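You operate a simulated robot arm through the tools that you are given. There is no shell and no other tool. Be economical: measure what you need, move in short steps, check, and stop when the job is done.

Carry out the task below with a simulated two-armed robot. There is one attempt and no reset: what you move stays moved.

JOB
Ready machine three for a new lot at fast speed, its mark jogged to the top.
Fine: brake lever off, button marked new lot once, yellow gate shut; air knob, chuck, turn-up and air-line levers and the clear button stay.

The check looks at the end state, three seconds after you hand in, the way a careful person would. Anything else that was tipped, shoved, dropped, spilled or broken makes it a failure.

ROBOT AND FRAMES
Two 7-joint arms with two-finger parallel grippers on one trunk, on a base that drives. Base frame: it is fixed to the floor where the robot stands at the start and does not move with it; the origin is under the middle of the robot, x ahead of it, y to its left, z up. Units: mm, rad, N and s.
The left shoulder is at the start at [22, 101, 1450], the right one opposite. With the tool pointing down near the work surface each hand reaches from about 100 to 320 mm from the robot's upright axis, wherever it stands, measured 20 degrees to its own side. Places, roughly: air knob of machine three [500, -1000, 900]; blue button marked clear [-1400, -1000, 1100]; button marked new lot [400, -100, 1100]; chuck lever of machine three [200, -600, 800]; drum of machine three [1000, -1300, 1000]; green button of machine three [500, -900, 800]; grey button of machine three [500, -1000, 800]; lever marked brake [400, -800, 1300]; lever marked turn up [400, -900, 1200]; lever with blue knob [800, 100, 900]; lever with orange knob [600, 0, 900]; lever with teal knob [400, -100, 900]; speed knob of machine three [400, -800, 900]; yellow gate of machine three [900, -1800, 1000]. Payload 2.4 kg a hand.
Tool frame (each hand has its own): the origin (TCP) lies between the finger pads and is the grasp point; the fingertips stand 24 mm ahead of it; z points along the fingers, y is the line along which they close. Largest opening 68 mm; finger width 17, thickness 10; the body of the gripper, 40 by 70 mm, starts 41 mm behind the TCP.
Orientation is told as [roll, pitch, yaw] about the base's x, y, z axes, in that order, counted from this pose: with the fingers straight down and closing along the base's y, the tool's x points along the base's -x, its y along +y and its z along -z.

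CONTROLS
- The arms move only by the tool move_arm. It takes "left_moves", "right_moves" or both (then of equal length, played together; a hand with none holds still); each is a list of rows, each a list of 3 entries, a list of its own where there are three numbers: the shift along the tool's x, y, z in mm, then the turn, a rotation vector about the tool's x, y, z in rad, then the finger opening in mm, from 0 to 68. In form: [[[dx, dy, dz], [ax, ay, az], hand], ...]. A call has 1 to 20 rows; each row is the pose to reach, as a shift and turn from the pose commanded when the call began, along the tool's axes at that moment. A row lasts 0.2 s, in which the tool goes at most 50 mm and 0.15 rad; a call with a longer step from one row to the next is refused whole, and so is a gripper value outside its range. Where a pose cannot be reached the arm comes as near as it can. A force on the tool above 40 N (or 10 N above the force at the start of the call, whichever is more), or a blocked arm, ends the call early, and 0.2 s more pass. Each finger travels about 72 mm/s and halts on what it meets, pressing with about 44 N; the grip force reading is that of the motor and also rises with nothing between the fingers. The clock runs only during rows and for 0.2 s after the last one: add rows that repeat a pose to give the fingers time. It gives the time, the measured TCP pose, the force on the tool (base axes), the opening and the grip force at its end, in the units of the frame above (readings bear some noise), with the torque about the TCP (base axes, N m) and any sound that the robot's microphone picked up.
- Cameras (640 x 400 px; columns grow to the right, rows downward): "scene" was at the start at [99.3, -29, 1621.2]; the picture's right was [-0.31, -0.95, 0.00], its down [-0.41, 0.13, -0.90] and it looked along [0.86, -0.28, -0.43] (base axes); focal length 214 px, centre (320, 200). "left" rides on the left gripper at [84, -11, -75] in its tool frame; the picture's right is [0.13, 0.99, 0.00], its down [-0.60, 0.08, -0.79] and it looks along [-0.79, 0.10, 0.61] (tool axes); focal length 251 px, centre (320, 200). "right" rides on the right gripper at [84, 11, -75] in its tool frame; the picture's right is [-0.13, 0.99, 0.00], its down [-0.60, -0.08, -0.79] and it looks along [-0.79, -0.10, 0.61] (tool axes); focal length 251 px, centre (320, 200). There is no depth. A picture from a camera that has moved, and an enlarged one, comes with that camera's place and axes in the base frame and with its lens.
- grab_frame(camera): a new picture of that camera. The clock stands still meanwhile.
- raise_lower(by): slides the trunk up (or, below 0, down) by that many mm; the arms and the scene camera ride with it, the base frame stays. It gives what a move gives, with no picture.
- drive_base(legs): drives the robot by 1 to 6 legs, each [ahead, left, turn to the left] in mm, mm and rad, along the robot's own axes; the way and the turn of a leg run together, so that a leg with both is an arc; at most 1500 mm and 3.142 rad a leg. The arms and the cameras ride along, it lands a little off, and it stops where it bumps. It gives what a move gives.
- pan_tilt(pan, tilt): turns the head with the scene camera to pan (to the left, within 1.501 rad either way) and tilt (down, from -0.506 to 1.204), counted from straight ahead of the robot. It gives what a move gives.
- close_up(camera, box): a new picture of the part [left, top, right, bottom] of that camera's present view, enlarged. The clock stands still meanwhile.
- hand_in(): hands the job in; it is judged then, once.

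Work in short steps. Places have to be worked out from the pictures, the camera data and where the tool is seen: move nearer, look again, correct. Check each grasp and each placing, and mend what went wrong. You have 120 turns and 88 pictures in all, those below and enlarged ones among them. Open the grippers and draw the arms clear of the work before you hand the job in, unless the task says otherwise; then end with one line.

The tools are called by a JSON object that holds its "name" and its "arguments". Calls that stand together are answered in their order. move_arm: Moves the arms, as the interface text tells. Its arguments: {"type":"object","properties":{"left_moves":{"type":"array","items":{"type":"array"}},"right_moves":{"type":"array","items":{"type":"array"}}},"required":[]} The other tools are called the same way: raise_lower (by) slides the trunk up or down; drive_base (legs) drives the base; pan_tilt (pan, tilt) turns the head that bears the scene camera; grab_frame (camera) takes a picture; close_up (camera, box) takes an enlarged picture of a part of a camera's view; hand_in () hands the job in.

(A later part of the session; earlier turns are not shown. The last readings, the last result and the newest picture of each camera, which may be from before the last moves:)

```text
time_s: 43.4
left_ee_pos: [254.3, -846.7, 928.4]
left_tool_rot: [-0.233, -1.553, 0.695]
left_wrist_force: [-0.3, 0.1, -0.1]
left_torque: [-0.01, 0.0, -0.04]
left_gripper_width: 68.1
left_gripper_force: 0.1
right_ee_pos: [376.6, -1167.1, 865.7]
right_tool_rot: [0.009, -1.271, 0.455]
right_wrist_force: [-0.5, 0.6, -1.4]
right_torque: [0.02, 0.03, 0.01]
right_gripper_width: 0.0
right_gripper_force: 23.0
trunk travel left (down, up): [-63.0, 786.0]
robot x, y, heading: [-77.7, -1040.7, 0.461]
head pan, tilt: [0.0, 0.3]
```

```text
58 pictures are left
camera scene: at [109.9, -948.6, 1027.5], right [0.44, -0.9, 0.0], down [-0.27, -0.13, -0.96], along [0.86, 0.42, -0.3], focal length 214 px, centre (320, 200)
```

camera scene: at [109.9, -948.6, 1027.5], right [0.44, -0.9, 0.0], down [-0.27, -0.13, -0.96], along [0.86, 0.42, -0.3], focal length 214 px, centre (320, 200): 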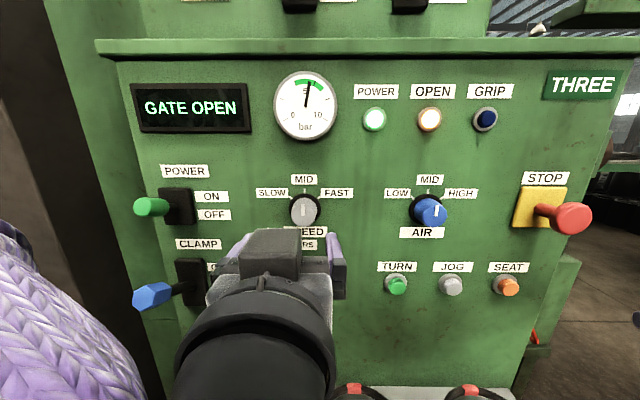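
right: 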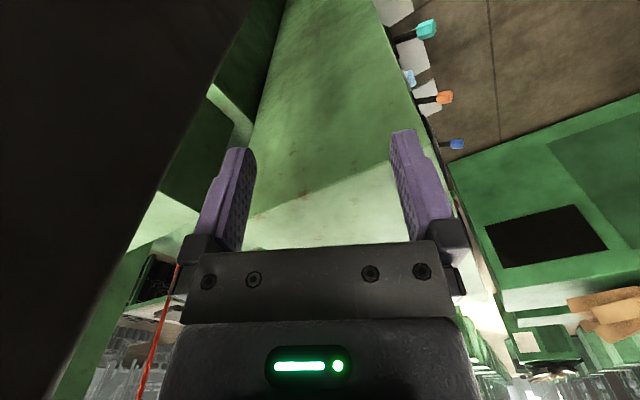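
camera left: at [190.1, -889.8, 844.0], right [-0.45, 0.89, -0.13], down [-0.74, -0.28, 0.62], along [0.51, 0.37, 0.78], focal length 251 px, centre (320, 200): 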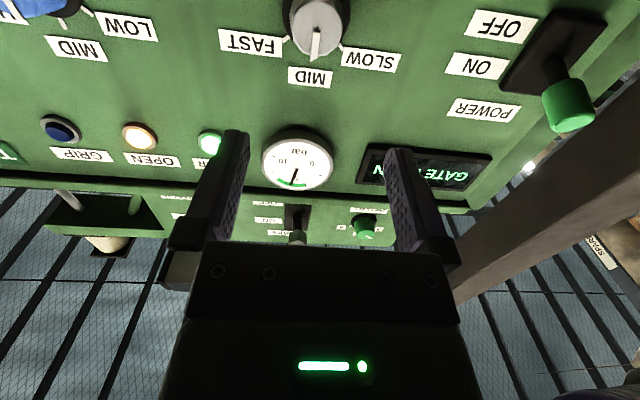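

Two cameras agree: knob tip at [381.5, -788.5, 909]. From the TCP that is 140 ahead, 3.5 right, 19 down; I approach to 40 mm short, then look.

{"name": "move_arm", "arguments": {"left_moves": [[[10, -2, 35], [0, 0, 0], 68], [[19, -3, 70], [0, 0, 0], 68], [[19, -3, 100], [0, 0, 0], 68]]}}

{"name": "grab_frame", "arguments": {"camera": "left"}}

{"name": "close_up", "arguments": {"camera": "scene", "box": [220, 150, 400, 270]}}

```text
time_s: 44.2
left_ee_pos: [343.9, -804.0, 906.1]
left_tool_rot: [-0.197, -1.552, 0.66]
left_wrist_force: [-0.3, -0.1, 0.9]
left_torque: [0.02, 0.0, 0.0]
left_gripper_width: 67.9
left_gripper_force: 0.0
right_ee_pos: [376.2, -1166.1, 866.4]
right_tool_rot: [0.008, -1.273, 0.455]
right_wrist_force: [-0.3, 0.0, 0.7]
right_torque: [0.01, 0.04, -0.02]
right_gripper_width: 0.0
right_gripper_force: 23.5
trunk travel left (down, up): [-63.0, 786.0]
robot x, y, heading: [-77.3, -1039.2, 0.456]
head pan, tilt: [0.0, 0.3]
```

```text
57 pictures are left
camera left: at [280.8, -848.3, 823.4], right [-0.45, 0.89, -0.13], down [-0.74, -0.28, 0.62], along [0.51, 0.37, 0.78], focal length 251 px, centre (320, 200)
```

left: 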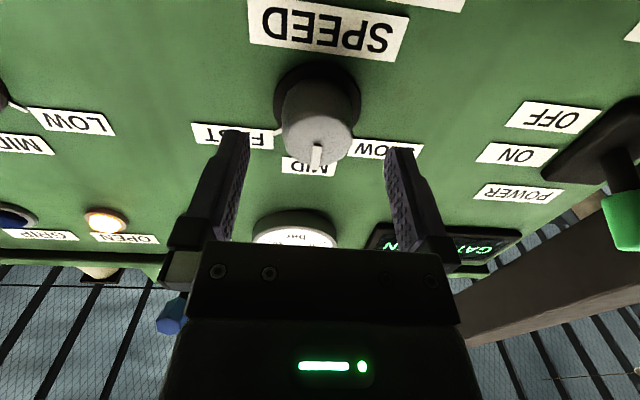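

```text
3.33 times, centred on (310, 210) of scene
camera zoom: at [110.0, -948.6, 1027.4], right [0.44, -0.9, 0.0], down [-0.27, -0.13, -0.96], along [0.86, 0.42, -0.3], focal length 715 px, centre (353, 167)
```

zoom: 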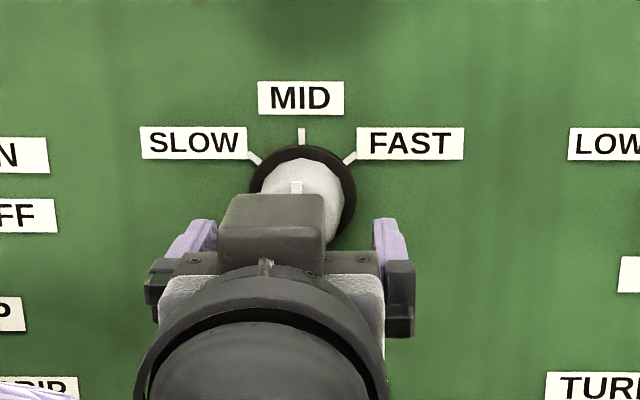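

Aligned. I slide forward 36 mm over the knob, then close.

{"name": "move_arm", "arguments": {"left_moves": [[[-2, -2, 20], [0, 0, 0], 68], [[-2, -2, 36], [0, 0, 0], 68], [[-2, -2, 36], [0, 0, 0], 45], [[-2, -2, 36], [0, 0, 0], 30], [[-2, -2, 36], [0, 0, 0], 30], [[-2, -2, 36], [0, 0, 0], 30]]}}

{"name": "grab_frame", "arguments": {"camera": "left"}}

```text
time_s: 45.6
left_ee_pos: [378.5, -789.7, 907.4]
left_tool_rot: [-0.236, -1.552, 0.702]
left_wrist_force: [0.3, 4.5, -0.1]
left_torque: [0.0, 0.04, 0.24]
left_gripper_width: 41.3
left_gripper_force: 44.7
right_ee_pos: [376.8, -1166.2, 866.5]
right_tool_rot: [0.006, -1.272, 0.455]
right_wrist_force: [-0.9, -0.1, 0.3]
right_torque: [-0.01, 0.02, 0.03]
right_gripper_width: 0.1
right_gripper_force: 23.4
trunk travel left (down, up): [-63.0, 786.0]
robot x, y, heading: [-74.5, -1039.4, 0.456]
head pan, tilt: [0.0, 0.3]
```

```text
55 pictures are left
camera left: at [313.9, -833.4, 824.2], right [-0.45, 0.88, -0.13], down [-0.74, -0.28, 0.62], along [0.51, 0.37, 0.78], focal length 251 px, centre (320, 200)
```

left: 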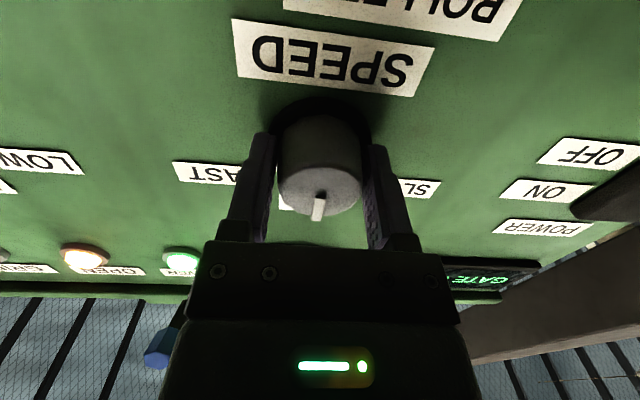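

Knob is held (41 mm). I turn it clockwise (+z) 0.9 rad.

{"name": "move_arm", "arguments": {"left_moves": [[[0, 0, 0], [0, 0, 0.13], 30], [[0, 0, 0], [0, 0, 0.26], 30], [[0, 0, 0], [0, 0, 0.39], 30], [[0, 0, 0], [0, 0, 0.52], 30], [[0, 0, 0], [0, 0, 0.65], 30], [[0, 0, 0], [0, 0, 0.78], 30], [[0, 0, 0], [0, 0, 0.9], 30], [[0, 0, 0], [0, 0, 0.9], 30]]}}

{"name": "grab_frame", "arguments": {"camera": "left"}}

```text
time_s: 47.4
left_ee_pos: [377.0, -786.9, 909.3]
left_tool_rot: [1.552, -0.674, -1.093]
left_wrist_force: [-2.8, 14.3, 10.6]
left_torque: [-0.59, -0.24, 0.49]
left_gripper_width: 41.3
left_gripper_force: 44.8
right_ee_pos: [375.7, -1165.4, 867.5]
right_tool_rot: [0.005, -1.273, 0.461]
right_wrist_force: [0.4, -0.5, -0.2]
right_torque: [0.01, -0.02, 0.0]
right_gripper_width: 0.0
right_gripper_force: 22.6
trunk travel left (down, up): [-63.0, 786.0]
robot x, y, heading: [-78.4, -1040.7, 0.452]
head pan, tilt: [0.0, 0.3]
```

```text
54 pictures are left
camera left: at [281.9, -769.3, 847.9], right [-0.31, 0.65, 0.69], down [-0.51, -0.73, 0.45], along [0.8, -0.21, 0.56], focal length 251 px, centre (320, 200)
```

left: 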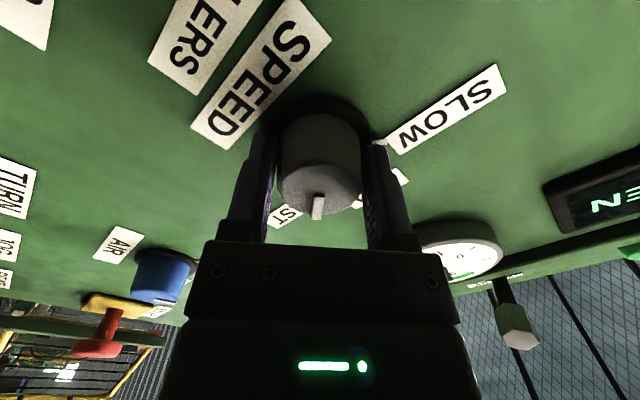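

The knob turned with the fingers. I open, draw straight back, and look.

{"name": "move_arm", "arguments": {"left_moves": [[[0, 0, 0], [0, 0, 0], 55], [[0, 0, 0], [0, 0, 0], 68], [[0, 0, 0], [0, 0, 0], 68], [[0, 0, -35], [0, 0, 0], 68], [[0, 0, -75], [0, 0, 0], 68]]}}

{"name": "grab_frame", "arguments": {"camera": "left"}}

{"name": "close_up", "arguments": {"camera": "scene", "box": [220, 150, 400, 270]}}

```text
time_s: 48.6
left_ee_pos: [311.2, -823.0, 911.2]
left_tool_rot: [1.549, -0.674, -1.091]
left_wrist_force: [0.0, 0.3, 0.1]
left_torque: [0.0, -0.02, 0.04]
left_gripper_width: 67.7
left_gripper_force: 0.0
right_ee_pos: [376.4, -1167.3, 865.7]
right_tool_rot: [0.009, -1.272, 0.456]
right_wrist_force: [0.3, 0.1, -0.7]
right_torque: [-0.02, -0.01, -0.01]
right_gripper_width: 0.0
right_gripper_force: 23.4
trunk travel left (down, up): [-63.0, 786.0]
robot x, y, heading: [-76.4, -1039.7, 0.453]
head pan, tilt: [0.0, 0.3]
```

```text
53 pictures are left
camera left: at [215.1, -804.3, 849.4], right [-0.31, 0.65, 0.69], down [-0.51, -0.73, 0.45], along [0.8, -0.21, 0.56], focal length 251 px, centre (320, 200)
```

left: 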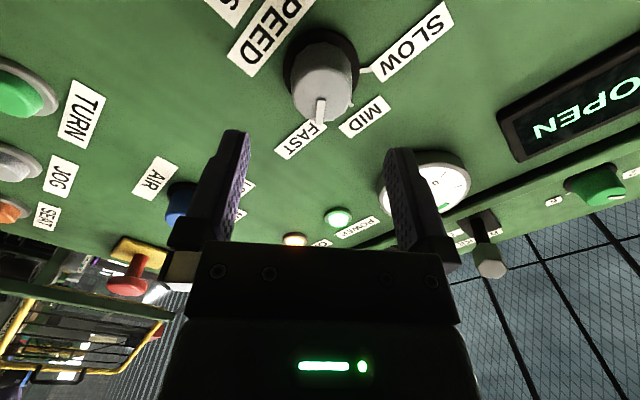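

```text
3.33 times, centred on (310, 210) of scene
camera zoom: at [110.1, -948.5, 1027.4], right [0.44, -0.9, 0.0], down [-0.27, -0.13, -0.96], along [0.86, 0.42, -0.3], focal length 715 px, centre (353, 167)
```

zoom: 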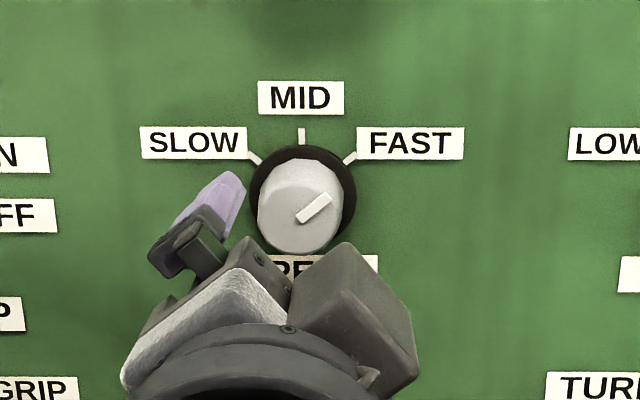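

Speed points at FAST. I unwind the wrist, draw both hands back, and back the base off to look at the gate.

{"name": "move_arm", "arguments": {"left_moves": [[[0, 0, -20], [0, 0, -0.13], 68], [[0, 0, -40], [0, 0, -0.26], 68], [[0, 0, -50], [0, 0, -0.39], 40], [[0, 0, -50], [0, 0, -0.52], 0], [[0, 0, -50], [0, 0, -0.65], 0], [[0, 0, -50], [0, 0, -0.78], 0], [[0, 0, -50], [0, 0, -0.9], 0]]}}

{"name": "drive_base", "arguments": {"legs": [[-250, 0, 0]]}}

{"name": "raise_lower", "arguments": {"by": 400}}

{"name": "pan_tilt", "arguments": {"pan": -0.9, "tilt": 0.4}}

{"name": "grab_frame", "arguments": {"camera": "scene"}}

```text
time_s: 50.2
left_ee_pos: [265.1, -844.6, 910.7]
left_tool_rot: [-0.357, -1.552, 0.822]
left_wrist_force: [0.0, -0.4, -0.2]
left_torque: [-0.01, 0.02, 0.04]
left_gripper_width: 0.0
left_gripper_force: 24.1
right_ee_pos: [376.9, -1166.8, 866.0]
right_tool_rot: [0.009, -1.272, 0.454]
right_wrist_force: [-0.6, 0.2, 0.0]
right_torque: [0.02, 0.01, -0.01]
right_gripper_width: 0.0
right_gripper_force: 23.8
trunk travel left (down, up): [-63.0, 786.0]
robot x, y, heading: [-78.1, -1042.4, 0.457]
head pan, tilt: [0.0, 0.3]
```

```text
time_s: 52.0
left_ee_pos: [40.8, -955.2, 909.8]
left_tool_rot: [-0.214, -1.553, 0.674]
left_wrist_force: [1.1, 0.1, -0.7]
left_torque: [-0.02, -0.02, 0.02]
left_gripper_width: 0.0
left_gripper_force: 23.9
right_ee_pos: [151.9, -1278.2, 865.0]
right_tool_rot: [0.008, -1.272, 0.452]
right_wrist_force: [-0.2, 0.7, -0.2]
right_torque: [-0.02, -0.03, -0.02]
right_gripper_width: 0.0
right_gripper_force: 23.7
trunk travel left (down, up): [-63.0, 786.0]
robot x, y, heading: [-301.3, -1151.4, 0.45]
head pan, tilt: [0.0, 0.3]
```

```text
time_s: 55.9
left_ee_pos: [41.3, -955.8, 1309.2]
left_tool_rot: [-0.22, -1.554, 0.681]
left_wrist_force: [-0.8, -1.2, -0.5]
left_torque: [-0.02, 0.03, -0.01]
left_gripper_width: 0.0
left_gripper_force: 23.2
right_ee_pos: [150.1, -1277.6, 1265.6]
right_tool_rot: [0.01, -1.272, 0.45]
right_wrist_force: [0.0, 0.3, -0.8]
right_torque: [0.0, -0.01, -0.02]
right_gripper_width: 0.0
right_gripper_force: 23.4
trunk travel left (down, up): [-463.0, 386.0]
robot x, y, heading: [-302.1, -1153.5, 0.456]
head pan, tilt: [0.0, 0.3]
```

```text
time_s: 57.1
left_ee_pos: [42.8, -956.6, 1311.0]
left_tool_rot: [-0.216, -1.554, 0.675]
left_wrist_force: [-0.5, 0.1, 0.7]
left_torque: [0.02, -0.04, 0.0]
left_gripper_width: 0.0
left_gripper_force: 23.6
right_ee_pos: [150.1, -1277.7, 1265.1]
right_tool_rot: [0.01, -1.273, 0.452]
right_wrist_force: [0.9, -0.5, 0.0]
right_torque: [0.01, 0.01, 0.01]
right_gripper_width: 0.1
right_gripper_force: 23.7
trunk travel left (down, up): [-463.0, 386.0]
robot x, y, heading: [-297.8, -1148.8, 0.448]
head pan, tilt: [-0.901, 0.4]
```

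```text
51 pictures are left
camera scene: at [-197.8, -1179.9, 1425.4], right [-0.43, -0.9, 0.0], down [-0.35, 0.17, -0.92], along [0.83, -0.4, -0.39], focal length 214 px, centre (320, 200)
```

scene: 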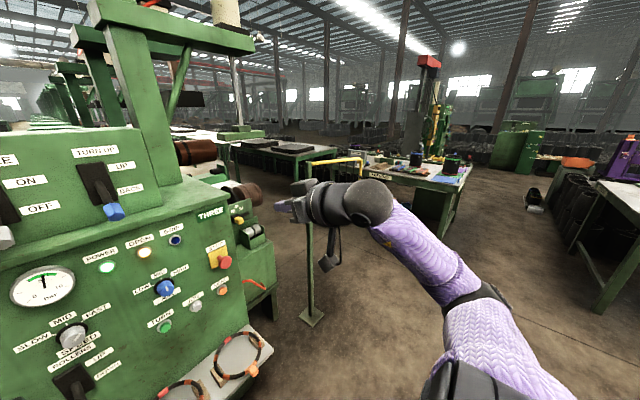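

The right arm hides the gate. I drive right and turn toward the gate for a clear look.

{"name": "drive_base", "arguments": {"legs": [[0, -550, 0], [0, 0, -0.5]]}}

{"name": "pan_tilt", "arguments": {"pan": 0.0, "tilt": 0.4}}

{"name": "grab_frame", "arguments": {"camera": "scene"}}

```text
time_s: 61.7
left_ee_pos: [333.2, -1639.1, 1309.6]
left_tool_rot: [-0.212, -1.554, 0.175]
left_wrist_force: [-0.6, 0.2, 0.5]
left_torque: [0.04, -0.02, -0.01]
left_gripper_width: 0.0
left_gripper_force: 23.5
right_ee_pos: [277.4, -1973.2, 1266.0]
right_tool_rot: [0.008, -1.271, -0.046]
right_wrist_force: [1.0, -0.3, 0.3]
right_torque: [0.01, 0.01, 0.02]
right_gripper_width: 0.0
right_gripper_force: 24.2
trunk travel left (down, up): [-463.0, 386.0]
robot x, y, heading: [-64.0, -1640.9, -0.043]
head pan, tilt: [-0.901, 0.4]
```

```text
time_s: 62.9
left_ee_pos: [333.5, -1638.7, 1310.3]
left_tool_rot: [-0.22, -1.554, 0.183]
left_wrist_force: [-0.8, -0.9, -0.5]
left_torque: [0.0, -0.01, 0.01]
left_gripper_width: 0.0
left_gripper_force: 23.7
right_ee_pos: [277.3, -1972.8, 1265.8]
right_tool_rot: [0.009, -1.272, -0.046]
right_wrist_force: [0.2, -0.2, 0.2]
right_torque: [0.0, -0.01, 0.0]
right_gripper_width: 0.0
right_gripper_force: 23.0
trunk travel left (down, up): [-463.0, 386.0]
robot x, y, heading: [-62.4, -1646.9, -0.043]
head pan, tilt: [0.0, 0.4]
```

```text
50 pictures are left
camera scene: at [55.2, -1650.4, 1425.4], right [-0.04, -1.0, 0.0], down [-0.39, 0.02, -0.92], along [0.92, -0.04, -0.39], focal length 214 px, centre (320, 200)
```

scene: 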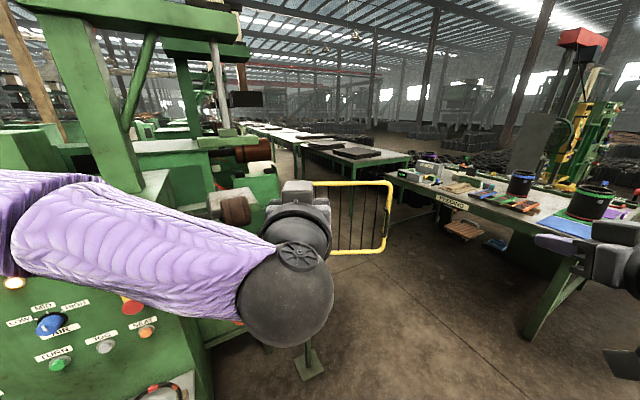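

The left arm hides the hinge side. I shift 400 mm right to see the gate and drum unobstructed.

{"name": "drive_base", "arguments": {"legs": [[100, -450, 0.2]]}}

{"name": "grab_frame", "arguments": {"camera": "scene"}}

```text
time_s: 65.7
left_ee_pos: [448.6, -2006.3, 1312.0]
left_tool_rot: [-0.194, -1.555, 0.359]
left_wrist_force: [-0.1, 0.2, -0.5]
left_torque: [0.01, -0.01, -0.02]
left_gripper_width: 0.0
left_gripper_force: 23.6
right_ee_pos: [459.5, -2346.0, 1265.9]
right_tool_rot: [0.01, -1.273, 0.152]
right_wrist_force: [0.5, -0.6, -0.5]
right_torque: [0.05, -0.02, -0.01]
right_gripper_width: 0.1
right_gripper_force: 23.6
trunk travel left (down, up): [-463.0, 386.0]
robot x, y, heading: [65.3, -2091.4, 0.158]
head pan, tilt: [0.0, 0.4]
```

```text
49 pictures are left
camera scene: at [178.5, -2073.8, 1425.4], right [0.15, -0.99, 0.0], down [-0.38, -0.06, -0.92], along [0.91, 0.14, -0.39], focal length 214 px, centre (320, 200)
```

scene: 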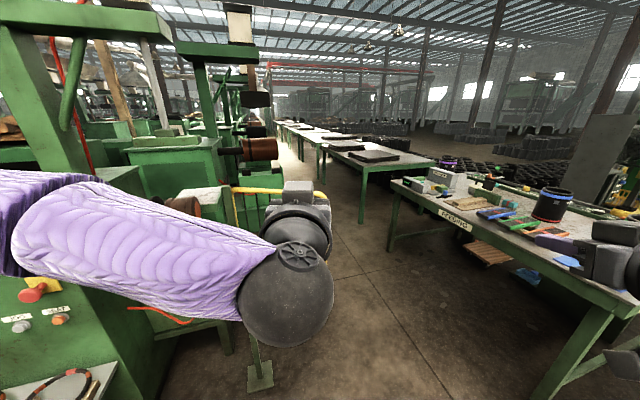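

The hand still covers it. I fold the left hand down (tool pointing down, lower and nearer) so that the view opens.

{"name": "move_arm", "arguments": {"left_moves": [[[25, 0, -10], [0, 0.14, 0], 0], [[50, 0, -20], [0, 0.28, 0], 0], [[75, 0, -30], [0, 0.42, 0], 0], [[100, 0, -40], [0, 0.56, 0], 0], [[125, 0, -50], [0, 0.7, 0], 0], [[150, 0, -60], [0, 0.84, 0], 0], [[175, 0, -70], [0, 0.98, 0], 0], [[200, 0, -80], [0, 1.12, 0], 0], [[225, 0, -90], [0, 1.26, 0], 0], [[250, 0, -100], [0, 1.4, 0], 0], [[275, 0, -100], [0, 1.54, 0], 0], [[320, 0, -100], [0, 1.54, 0], 0]]}}

{"name": "grab_frame", "arguments": {"camera": "scene"}}

```text
time_s: 68.2
left_ee_pos: [344.0, -2024.3, 992.8]
left_tool_rot: [-0.004, -0.012, 0.163]
left_wrist_force: [0.0, 0.3, -0.3]
left_torque: [0.02, 0.03, 0.0]
left_gripper_width: 0.1
left_gripper_force: 24.1
right_ee_pos: [459.5, -2346.1, 1266.2]
right_tool_rot: [0.009, -1.273, 0.153]
right_wrist_force: [0.3, 0.3, 0.8]
right_torque: [-0.03, 0.03, -0.04]
right_gripper_width: 0.0
right_gripper_force: 23.7
trunk travel left (down, up): [-463.0, 386.0]
robot x, y, heading: [64.8, -2092.0, 0.156]
head pan, tilt: [0.0, 0.4]
```

```text
48 pictures are left
camera scene: at [178.4, -2073.3, 1425.3], right [0.15, -0.99, 0.0], down [-0.38, -0.06, -0.92], along [0.91, 0.14, -0.39], focal length 214 px, centre (320, 200)
```

scene: 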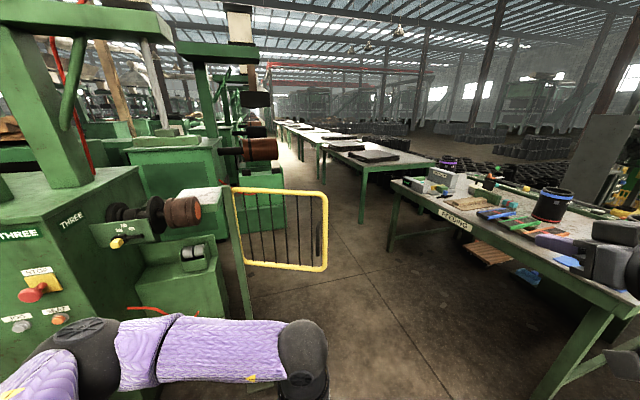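

Now the gate is clear: post near [890, -1610], gate in the plane x≈890 out to y≈-1983, z 800–1150. I enlarge gate and drum to see hinge, handle and catch.

{"name": "close_up", "arguments": {"camera": "scene", "box": [210, 165, 350, 285]}}

{"name": "close_up", "arguments": {"camera": "scene", "box": [90, 170, 250, 290]}}

```text
3.33 times, centred on (280, 225) of scene
camera zoom: at [178.4, -2073.3, 1425.3], right [0.15, -0.99, 0.0], down [-0.38, -0.06, -0.92], along [0.91, 0.14, -0.39], focal length 715 px, centre (453, 117)
```

zoom: 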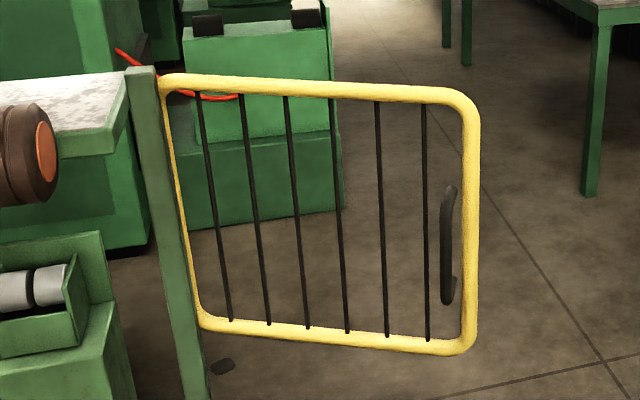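

```text
3.33 times, centred on (170, 230) of scene
camera zoom: at [178.4, -2073.3, 1425.3], right [0.15, -0.99, 0.0], down [-0.38, -0.06, -0.92], along [0.91, 0.14, -0.39], focal length 715 px, centre (820, 100)
```

zoom: 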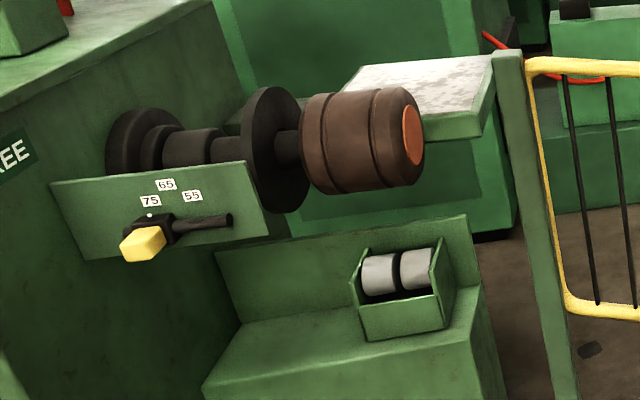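

The handle faces outward (-x side now), so the gate shuts by swinging counter-clockwise (from above) about the post to stand beside the drum. Plan: put closed fingers between the outer bars (y≈-1905) and drive an arc around the post. First set trunk, tool and base.

{"name": "drive_base", "arguments": {"legs": [[0, 0, -0.157], [315, 187, 0]]}}

{"name": "raise_lower", "arguments": {"by": -230}}

{"name": "move_arm", "arguments": {"left_moves": [[[0, 0, -20], [0, 0, 0], 0], [[-10, -2, -40], [0, -0.14, 0], 0], [[-20, -4, -60], [0, -0.28, 0], 0], [[-30, -6, -80], [0, -0.42, 0], 0], [[-40, -8, -100], [0, -0.56, 0], 0], [[-50, -10, -120], [0, -0.7, 0], 0], [[-60, -12, -140], [0, -0.84, 0], 0], [[-70, -14, -160], [0, -0.98, 0], 0], [[-80, -16, -180], [0, -1.12, 0], 0], [[-90, -18, -200], [0, -1.26, 0], 0], [[-100, -20, -220], [0, -1.4, 0], 0], [[-114, -24, -237], [0, -1.54, 0], 0]]}}

{"name": "grab_frame", "arguments": {"camera": "scene"}}

```text
time_s: 71.2
left_ee_pos: [664.1, -1880.0, 992.7]
left_tool_rot: [-0.005, -0.013, 0.01]
left_wrist_force: [0.8, 0.4, 0.1]
left_torque: [-0.02, -0.02, 0.01]
left_gripper_width: 0.1
left_gripper_force: 23.7
right_ee_pos: [728.2, -2214.6, 1265.8]
right_tool_rot: [0.009, -1.274, 0.002]
right_wrist_force: [0.0, 0.5, -0.4]
right_torque: [0.01, 0.02, 0.04]
right_gripper_width: 0.0
right_gripper_force: 23.7
trunk travel left (down, up): [-463.0, 386.0]
robot x, y, heading: [372.8, -1900.4, 0.007]
head pan, tilt: [0.0, 0.4]
```

```text
time_s: 73.7
left_ee_pos: [663.5, -1881.6, 763.0]
left_tool_rot: [-0.004, -0.015, 0.011]
left_wrist_force: [0.6, 0.2, 0.1]
left_torque: [-0.02, 0.01, 0.02]
left_gripper_width: 0.0
left_gripper_force: 23.0
right_ee_pos: [728.6, -2215.2, 1035.3]
right_tool_rot: [0.006, -1.273, 0.004]
right_wrist_force: [0.0, -0.1, 0.7]
right_torque: [-0.02, 0.04, -0.01]
right_gripper_width: 0.0
right_gripper_force: 23.3
trunk travel left (down, up): [-233.0, 616.0]
robot x, y, heading: [377.1, -1904.2, -0.001]
head pan, tilt: [0.0, 0.4]
```

```text
time_s: 76.2
left_ee_pos: [773.4, -1903.5, 1001.5]
left_tool_rot: [-0.265, -1.556, 0.276]
left_wrist_force: [-0.2, 0.0, 0.3]
left_torque: [0.02, -0.02, 0.0]
left_gripper_width: 0.1
left_gripper_force: 23.7
right_ee_pos: [727.8, -2216.9, 1034.8]
right_tool_rot: [0.008, -1.272, 0.001]
right_wrist_force: [0.0, -0.4, -0.3]
right_torque: [0.0, 0.01, 0.03]
right_gripper_width: 0.2
right_gripper_force: 23.3
trunk travel left (down, up): [-233.0, 616.0]
robot x, y, heading: [375.2, -1905.1, 0.003]
head pan, tilt: [0.0, 0.4]
```

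```text
45 pictures are left
camera scene: at [531.7, -1903.1, 1193.1], right [0.0, -1.0, 0.0], down [-0.39, 0.0, -0.92], along [0.92, 0.0, -0.39], focal length 214 px, centre (320, 200)
```

scene: 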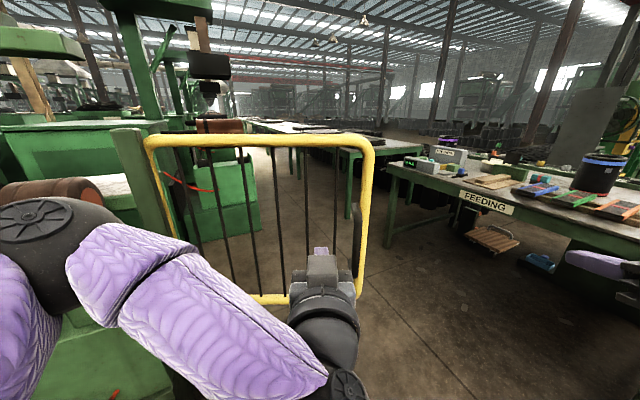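

Closed fingers align with the gap between the two outer bars (y -1879 and -1929). I extend 115 mm to put the fingertips through the gap.

{"name": "move_arm", "arguments": {"left_moves": [[[0, 0, 40], [0, 0, 0], 0], [[0, 0, 80], [0, 0, 0], 0], [[0, 0, 115], [0, 0, 0], 0]]}}

{"name": "grab_frame", "arguments": {"camera": "left"}}

```text
time_s: 77.0
left_ee_pos: [889.7, -1902.0, 998.6]
left_tool_rot: [-0.212, -1.554, 0.224]
left_wrist_force: [0.1, -1.3, -0.2]
left_torque: [-0.02, -0.02, 0.02]
left_gripper_width: 0.1
left_gripper_force: 23.6
right_ee_pos: [729.2, -2215.2, 1035.9]
right_tool_rot: [0.009, -1.272, 0.002]
right_wrist_force: [-0.3, -0.6, 0.0]
right_torque: [0.01, 0.0, -0.03]
right_gripper_width: 0.1
right_gripper_force: 24.1
trunk travel left (down, up): [-233.0, 616.0]
robot x, y, heading: [373.8, -1903.0, -0.003]
head pan, tilt: [0.0, 0.4]
```

```text
44 pictures are left
camera left: at [813.0, -1913.8, 915.5], right [-0.01, 0.99, -0.13], down [-0.78, 0.07, 0.62], along [0.62, 0.11, 0.78], focal length 251 px, centre (320, 200)
```

left: 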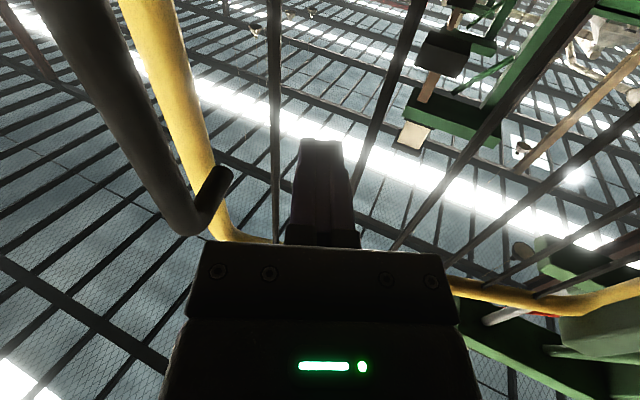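

Fingers are in the gap. I start the arc around the post: 0.3 rad.

{"name": "drive_base", "arguments": {"legs": [[93, -155, 0.3]]}}

{"name": "grab_frame", "arguments": {"camera": "scene"}}

```text
time_s: 78.6
left_ee_pos: [981.0, -1890.5, 998.3]
left_tool_rot: [-0.209, -1.556, 0.52]
left_wrist_force: [-0.3, -0.2, 0.0]
left_torque: [0.02, -0.01, -0.01]
left_gripper_width: 0.1
left_gripper_force: 23.8
right_ee_pos: [918.3, -2238.3, 1035.4]
right_tool_rot: [0.009, -1.272, 0.299]
right_wrist_force: [0.1, -0.7, 0.0]
right_torque: [-0.02, 0.0, 0.02]
right_gripper_width: 0.0
right_gripper_force: 23.4
trunk travel left (down, up): [-233.0, 616.0]
robot x, y, heading: [491.4, -2045.8, 0.299]
head pan, tilt: [0.0, 0.4]
```

```text
43 pictures are left
camera scene: at [639.4, -1996.9, 1193.1], right [0.3, -0.96, 0.0], down [-0.37, -0.11, -0.92], along [0.88, 0.27, -0.39], focal length 214 px, centre (320, 200)
```

scene: 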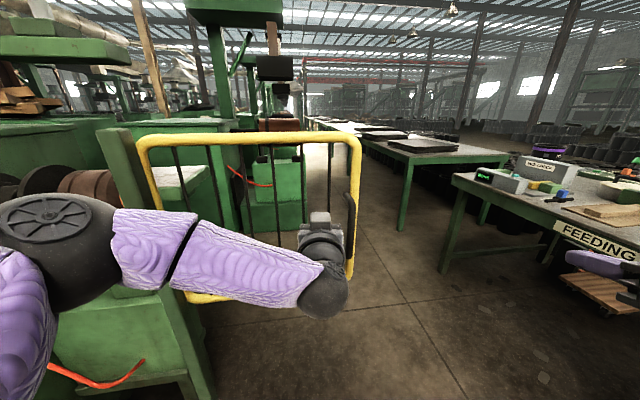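

The gate follows. I continue the arc by about 1.0 rad in three legs.

{"name": "drive_base", "arguments": {"legs": [[104, -181, 0.35], [104, -181, 0.35], [90, -155, 0.3]]}}

{"name": "grab_frame", "arguments": {"camera": "scene"}}

```text
time_s: 82.5
left_ee_pos: [1181.3, -1684.8, 998.9]
left_tool_rot: [-0.209, -1.553, 1.521]
left_wrist_force: [-0.9, -0.8, -0.3]
left_torque: [-0.02, 0.03, 0.01]
left_gripper_width: 0.0
left_gripper_force: 23.2
right_ee_pos: [1440.6, -1923.3, 1035.6]
right_tool_rot: [0.009, -1.273, 1.304]
right_wrist_force: [-0.2, 0.9, 1.0]
right_torque: [-0.02, 0.05, 0.0]
right_gripper_width: 0.1
right_gripper_force: 23.3
trunk travel left (down, up): [-233.0, 616.0]
robot x, y, heading: [1044.3, -2182.8, 1.305]
head pan, tilt: [0.0, 0.4]
```

```text
42 pictures are left
camera scene: at [1087.0, -2029.9, 1193.1], right [0.96, -0.26, 0.0], down [-0.1, -0.38, -0.92], along [0.24, 0.89, -0.39], focal length 214 px, centre (320, 200)
```

scene: 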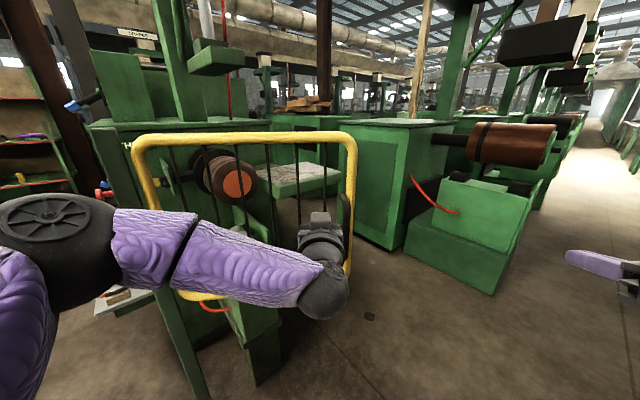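

The gate is at about 75° of swing, following nicely. I continue by 0.35 + 0.2 rad.

{"name": "drive_base", "arguments": {"legs": [[104, -181, 0.35], [60, -103, 0.2]]}}

{"name": "grab_frame", "arguments": {"camera": "scene"}}

```text
time_s: 85.0
left_ee_pos: [1180.8, -1522.3, 999.0]
left_tool_rot: [-0.206, -1.553, 2.071]
left_wrist_force: [0.3, 0.1, -0.4]
left_torque: [-0.01, 0.02, 0.03]
left_gripper_width: 0.0
left_gripper_force: 23.6
right_ee_pos: [1526.9, -1590.4, 1035.7]
right_tool_rot: [0.008, -1.273, 1.854]
right_wrist_force: [0.1, 0.3, -0.6]
right_torque: [-0.03, -0.03, 0.02]
right_gripper_width: 0.0
right_gripper_force: 24.0
trunk travel left (down, up): [-233.0, 616.0]
robot x, y, heading: [1328.9, -2014.8, 1.854]
head pan, tilt: [0.0, 0.4]
```

```text
41 pictures are left
camera scene: at [1280.1, -1865.6, 1193.1], right [0.96, 0.28, 0.0], down [0.11, -0.37, -0.92], along [-0.26, 0.88, -0.39], focal length 214 px, centre (320, 200)
```

scene: 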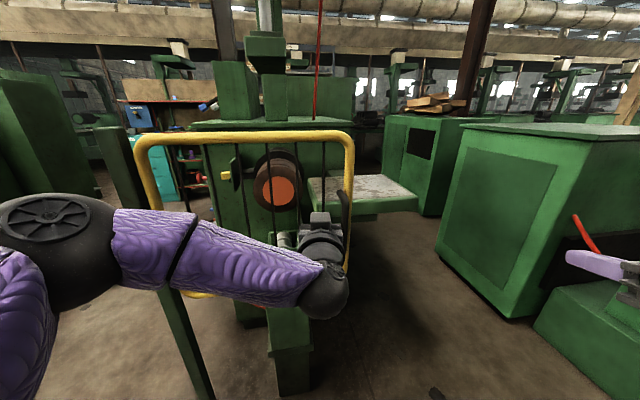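

The gate is at 106°, now nearly parallel to the machine side. I go 0.2 rad more.

{"name": "drive_base", "arguments": {"legs": [[60, -103, 0.2]]}}

{"name": "grab_frame", "arguments": {"camera": "scene"}}

```text
time_s: 85.9
left_ee_pos: [1174.0, -1504.7, 999.9]
left_tool_rot: [-0.157, -1.553, 2.092]
left_wrist_force: [3.2, -14.4, 2.5]
left_torque: [0.13, 0.07, 0.19]
left_gripper_width: 0.0
left_gripper_force: 23.5
right_ee_pos: [1522.4, -1546.1, 1036.2]
right_tool_rot: [0.005, -1.273, 1.931]
right_wrist_force: [-0.6, 0.7, 0.0]
right_torque: [0.0, 0.02, 0.04]
right_gripper_width: 0.1
right_gripper_force: 24.2
trunk travel left (down, up): [-233.0, 616.0]
robot x, y, heading: [1355.5, -1981.8, 1.934]
head pan, tilt: [0.0, 0.4]
stopped in leg 1: the force on the tool passed its limit at 74 N (the readings are from after the stop); the commanded pose is now the measured one
```

```text
40 pictures are left
camera scene: at [1297.6, -1840.1, 1193.4], right [0.94, 0.35, 0.0], down [0.14, -0.36, -0.92], along [-0.32, 0.86, -0.39], focal length 214 px, centre (320, 200)
```

scene: 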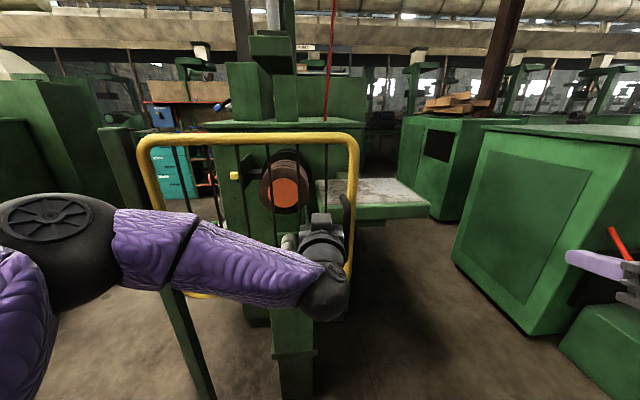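

Something stopped the swing (74 N), either the gate's stop or my fingertips touching something beyond. I check with the left camera.

{"name": "grab_frame", "arguments": {"camera": "left"}}

{"name": "close_up", "arguments": {"camera": "scene", "box": [100, 110, 400, 310]}}

```text
39 pictures are left
camera left: at [1212.3, -1572.8, 915.8], right [-0.93, -0.35, -0.13], down [0.2, -0.76, 0.62], along [-0.32, 0.55, 0.78], focal length 251 px, centre (320, 200)
```

left: 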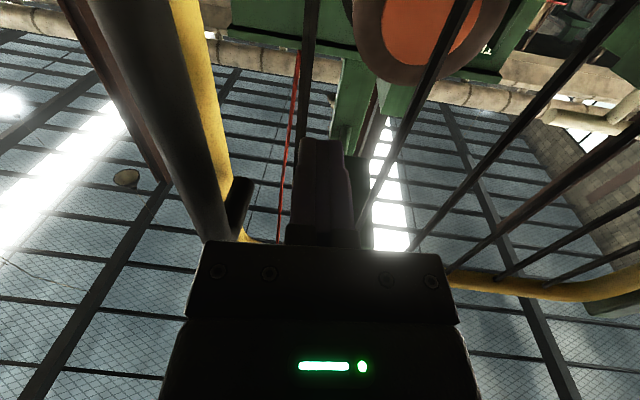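

```text
2.00 times, centred on (250, 210) of scene
camera zoom: at [1297.6, -1840.1, 1193.4], right [0.94, 0.35, 0.0], down [0.14, -0.36, -0.92], along [-0.32, 0.86, -0.39], focal length 429 px, centre (460, 180)
```

zoom: 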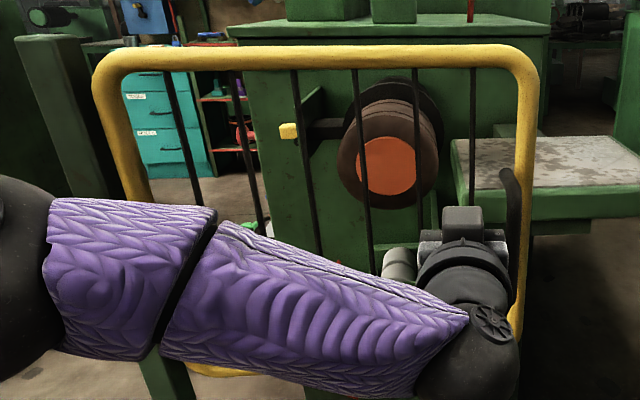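

Gate's free corner computes to 25°, i.e. parallel to the machine side, and the reaction is along the gate normal, so this is its closed stop. I withdraw the fingers straight back.

{"name": "move_arm", "arguments": {"left_moves": [[[0, 0, -30], [0, 0, 0], 0], [[0, 0, -65], [0, 0, 0], 0], [[0, 0, -100], [0, 0, 0], 0], [[0, 0, -130], [0, 0, 0], 0]]}}

{"name": "drive_base", "arguments": {"legs": [[-200, 0, 0]]}}

{"name": "grab_frame", "arguments": {"camera": "scene"}}

```text
time_s: 86.9
left_ee_pos: [1219.8, -1626.2, 999.2]
left_tool_rot: [-0.125, -1.549, 2.059]
left_wrist_force: [0.1, -0.2, -1.6]
left_torque: [0.0, -0.03, 0.0]
left_gripper_width: 0.1
left_gripper_force: 23.7
right_ee_pos: [1522.7, -1544.1, 1035.2]
right_tool_rot: [0.007, -1.272, 1.926]
right_wrist_force: [-0.4, 0.5, -0.6]
right_torque: [-0.02, 0.02, -0.01]
right_gripper_width: 0.2
right_gripper_force: 23.4
trunk travel left (down, up): [-233.0, 616.0]
robot x, y, heading: [1353.4, -1985.5, 1.923]
head pan, tilt: [0.0, 0.4]
```

```text
time_s: 88.5
left_ee_pos: [1289.0, -1811.3, 1000.0]
left_tool_rot: [-0.134, -1.549, 2.066]
left_wrist_force: [-0.4, 0.3, 0.0]
left_torque: [0.04, 0.02, 0.01]
left_gripper_width: 0.0
left_gripper_force: 24.3
right_ee_pos: [1592.6, -1730.8, 1035.7]
right_tool_rot: [0.007, -1.272, 1.928]
right_wrist_force: [-0.7, -0.6, 0.4]
right_torque: [0.01, -0.01, -0.01]
right_gripper_width: 0.2
right_gripper_force: 24.0
trunk travel left (down, up): [-233.0, 616.0]
robot x, y, heading: [1420.9, -2169.6, 1.927]
head pan, tilt: [0.0, 0.4]
```

```text
37 pictures are left
camera scene: at [1366.4, -2023.6, 1193.1], right [0.94, 0.35, 0.0], down [0.14, -0.36, -0.92], along [-0.32, 0.86, -0.39], focal length 214 px, centre (320, 200)
```

scene: 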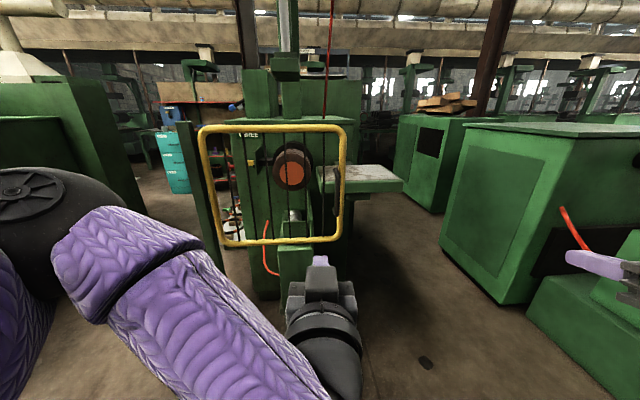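

The gate stands across the drum. I enlarge the drum and gate to look for its mark.

{"name": "close_up", "arguments": {"camera": "scene", "box": [250, 130, 346, 190]}}

```text
6.67 times, centred on (298, 160) of scene
camera zoom: at [1366.4, -2023.6, 1193.1], right [0.94, 0.35, 0.0], down [0.14, -0.36, -0.92], along [-0.32, 0.86, -0.39], focal length 1430 px, centre (467, 467)
```

zoom: 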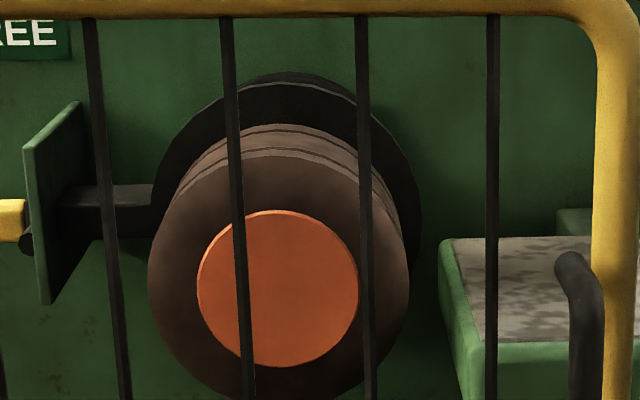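

No mark visible on the upper half from here. I drive back to the panel front, turning away from the gate first, and keep clear of the post.

{"name": "drive_base", "arguments": {"legs": [[0, 0, -1.472], [-1066, 599, 0], [122, 841, 0]]}}

{"name": "pan_tilt", "arguments": {"pan": -0.3, "tilt": 0.2}}

{"name": "grab_frame", "arguments": {"camera": "scene"}}

```text
time_s: 102.4
left_ee_pos: [280.4, -1121.9, 999.1]
left_tool_rot: [-0.133, -1.548, 0.595]
left_wrist_force: [-0.6, 1.1, -0.1]
left_torque: [0.01, -0.01, 0.0]
left_gripper_width: 0.0
left_gripper_force: 23.6
right_ee_pos: [392.3, -1416.5, 1035.7]
right_tool_rot: [0.007, -1.274, 0.459]
right_wrist_force: [-0.1, -0.7, 0.3]
right_torque: [-0.01, -0.03, 0.03]
right_gripper_width: 0.1
right_gripper_force: 23.5
trunk travel left (down, up): [-233.0, 616.0]
robot x, y, heading: [-61.0, -1293.8, 0.457]
head pan, tilt: [0.0, 0.4]
```

```text
time_s: 103.2
left_ee_pos: [282.4, -1123.3, 1000.4]
left_tool_rot: [-0.13, -1.549, 0.595]
left_wrist_force: [-0.6, -0.1, -0.1]
left_torque: [0.02, -0.01, 0.02]
left_gripper_width: 0.0
left_gripper_force: 23.7
right_ee_pos: [391.3, -1416.3, 1036.6]
right_tool_rot: [0.006, -1.272, 0.459]
right_wrist_force: [-0.1, -0.4, 0.5]
right_torque: [0.03, 0.01, 0.01]
right_gripper_width: 0.0
right_gripper_force: 23.5
trunk travel left (down, up): [-233.0, 616.0]
robot x, y, heading: [-57.4, -1292.3, 0.453]
head pan, tilt: [-0.3, 0.201]
```

```text
35 pictures are left
camera scene: at [87.7, -1248.8, 1211.6], right [0.16, -0.99, 0.0], down [-0.2, -0.03, -0.98], along [0.97, 0.15, -0.2], focal length 214 px, centre (320, 200)
```

scene: 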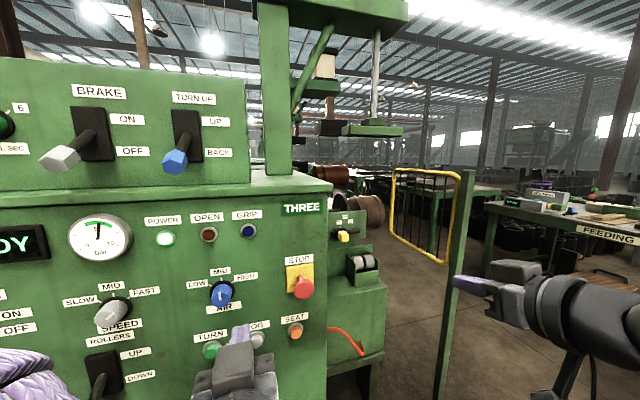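

Display now ends in "…DY" (READY) and the OPEN lamp is off: gate is shut. I enlarge the drum.

{"name": "close_up", "arguments": {"camera": "scene", "box": [310, 160, 420, 240]}}

```text
5.00 times, centred on (365, 200) of scene
camera zoom: at [87.7, -1248.8, 1211.6], right [0.16, -0.99, 0.0], down [-0.2, -0.03, -0.98], along [0.97, 0.15, -0.2], focal length 1072 px, centre (95, 200)
```

zoom: 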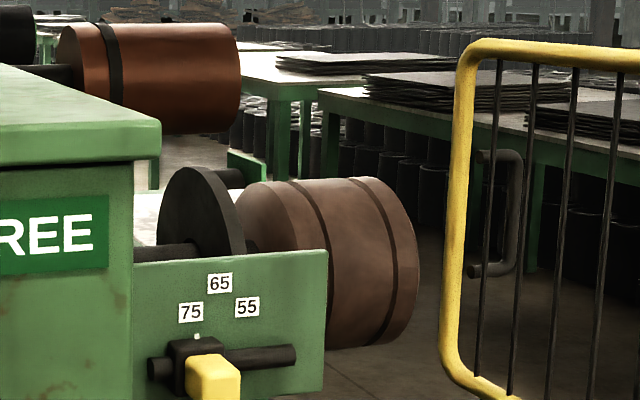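

No mark on the visible front/top, so it lies behind or below. I drive 130 mm closer and lower the trunk 120 mm to bring the left hand to JOG.

{"name": "drive_base", "arguments": {"legs": [[130, 0, 0]]}}

{"name": "raise_lower", "arguments": {"by": -120}}

{"name": "move_arm", "arguments": {"left_moves": [[[25, 2, 0], [0, 0.1, 0], 0], [[50, 2, 0], [0, 0.2, 0], 0], [[75, 2, 0], [0, 0.3, 0], 0], [[98, 2, 0], [0, 0.3, 0], 0]]}}

{"name": "grab_frame", "arguments": {"camera": "scene"}}

{"name": "grab_frame", "arguments": {"camera": "left"}}

```text
time_s: 104.5
left_ee_pos: [399.1, -1065.6, 999.9]
left_tool_rot: [-0.131, -1.55, 0.594]
left_wrist_force: [0.1, 0.0, 0.0]
left_torque: [-0.03, -0.01, 0.0]
left_gripper_width: 0.1
left_gripper_force: 23.5
right_ee_pos: [510.6, -1357.7, 1035.9]
right_tool_rot: [0.007, -1.274, 0.457]
right_wrist_force: [0.5, -0.8, -0.5]
right_torque: [0.0, 0.05, 0.02]
right_gripper_width: 0.0
right_gripper_force: 23.5
trunk travel left (down, up): [-233.0, 616.0]
robot x, y, heading: [56.4, -1235.2, 0.461]
head pan, tilt: [-0.3, 0.201]
```

```text
time_s: 106.0
left_ee_pos: [398.8, -1065.1, 879.9]
left_tool_rot: [-0.155, -1.551, 0.619]
left_wrist_force: [0.1, -0.2, 0.8]
left_torque: [0.01, 0.02, -0.01]
left_gripper_width: 0.1
left_gripper_force: 23.4
right_ee_pos: [512.0, -1357.8, 915.4]
right_tool_rot: [0.005, -1.276, 0.459]
right_wrist_force: [-0.7, -0.2, -0.5]
right_torque: [0.0, -0.04, -0.01]
right_gripper_width: 0.0
right_gripper_force: 23.6
trunk travel left (down, up): [-113.0, 736.0]
robot x, y, heading: [54.7, -1234.0, 0.451]
head pan, tilt: [-0.3, 0.201]
```

```text
time_s: 107.0
left_ee_pos: [396.1, -1064.9, 782.0]
left_tool_rot: [-0.01, -1.25, 0.473]
left_wrist_force: [-0.3, -0.4, 0.1]
left_torque: [-0.04, 0.0, -0.03]
left_gripper_width: 0.2
left_gripper_force: 23.6
right_ee_pos: [509.5, -1358.2, 914.6]
right_tool_rot: [0.007, -1.274, 0.458]
right_wrist_force: [-0.6, 0.0, -0.6]
right_torque: [-0.01, 0.02, 0.04]
right_gripper_width: 0.0
right_gripper_force: 23.7
trunk travel left (down, up): [-113.0, 736.0]
robot x, y, heading: [56.9, -1233.8, 0.458]
head pan, tilt: [-0.3, 0.201]
```

```text
33 pictures are left
camera scene: at [236.1, -1175.7, 1088.6], right [0.16, -0.99, 0.0], down [-0.2, -0.03, -0.98], along [0.97, 0.15, -0.2], focal length 214 px, centre (320, 200)
```

scene: 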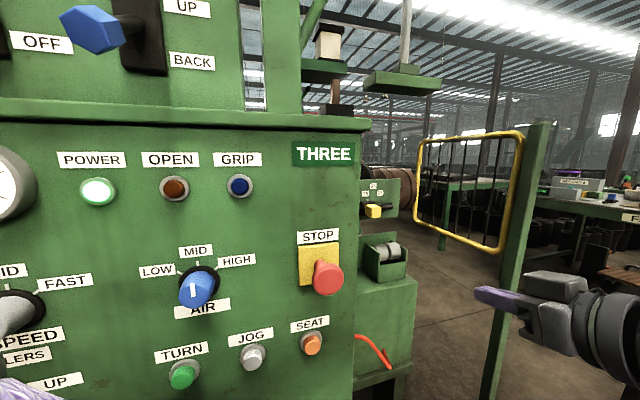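

```text
32 pictures are left
camera left: at [313.2, -1118.3, 724.7], right [-0.48, 0.87, -0.13], down [-0.54, -0.18, 0.82], along [0.69, 0.46, 0.55], focal length 251 px, centre (320, 200)
```

left: 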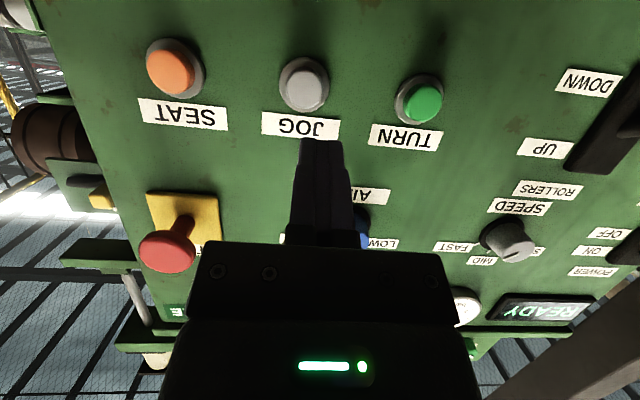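

JOG re-measured at [509, -1019.5, 764]; fingertip is 98 short, 10 left, 10 high. I move to 10 mm short and press once briefly, then withdraw.

{"name": "move_arm", "arguments": {"left_moves": [[[-9, -10, 43], [0, 0, 0], 0], [[-18, -10, 86], [0, 0, 0], 0], [[-21, -10, 95], [0, 0, 0], 0], [[-23, -10, 101], [0, 0, 0], 0], [[-18, -10, 86], [0, 0, 0], 0], [[-12, -10, 66], [0, 0, 0], 0]]}}

{"name": "grab_frame", "arguments": {"camera": "left"}}

{"name": "close_up", "arguments": {"camera": "scene", "box": [340, 130, 450, 240]}}

```text
time_s: 108.0
left_ee_pos: [482.8, -1033.1, 771.8]
left_tool_rot: [-0.005, -1.243, 0.459]
left_wrist_force: [-29.7, -9.6, 1.1]
left_torque: [0.12, -0.18, 0.18]
left_gripper_width: 0.0
left_gripper_force: 23.4
right_ee_pos: [504.2, -1359.6, 918.9]
right_tool_rot: [0.005, -1.279, 0.462]
right_wrist_force: [0.6, 0.3, 0.1]
right_torque: [-0.03, -0.01, 0.0]
right_gripper_width: 0.0
right_gripper_force: 23.4
trunk travel left (down, up): [-113.0, 736.0]
robot x, y, heading: [51.8, -1232.7, 0.462]
head pan, tilt: [-0.3, 0.201]
heard: click
stopped in row 4 (left hand): the force on the tool passed its limit at 44 N (the readings are from after the stop); the commanded pose is now the measured one
```

```text
31 pictures are left
camera left: at [399.8, -1085.7, 715.4], right [-0.47, 0.87, -0.12], down [-0.54, -0.17, 0.83], along [0.7, 0.46, 0.55], focal length 251 px, centre (320, 200)
```

left: 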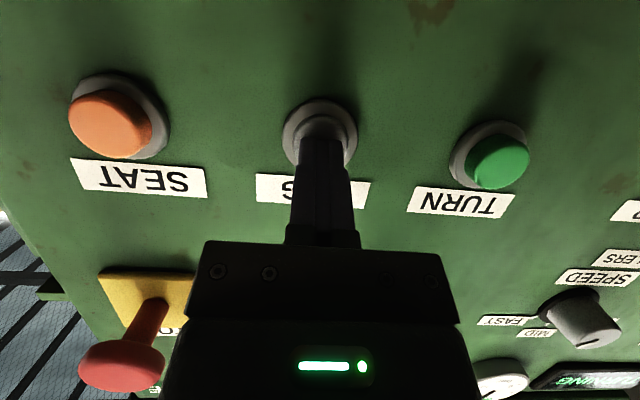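

```text
3.64 times, centred on (395, 185) of scene
camera zoom: at [229.3, -1177.7, 1090.0], right [0.16, -0.99, 0.0], down [-0.19, -0.03, -0.98], along [0.97, 0.16, -0.19], focal length 780 px, centre (47, 254)
```

zoom: 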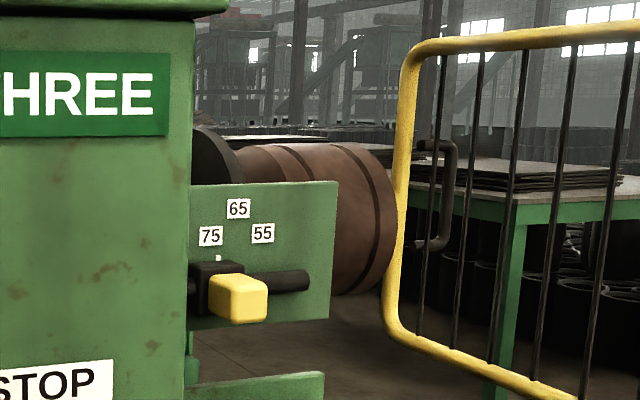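

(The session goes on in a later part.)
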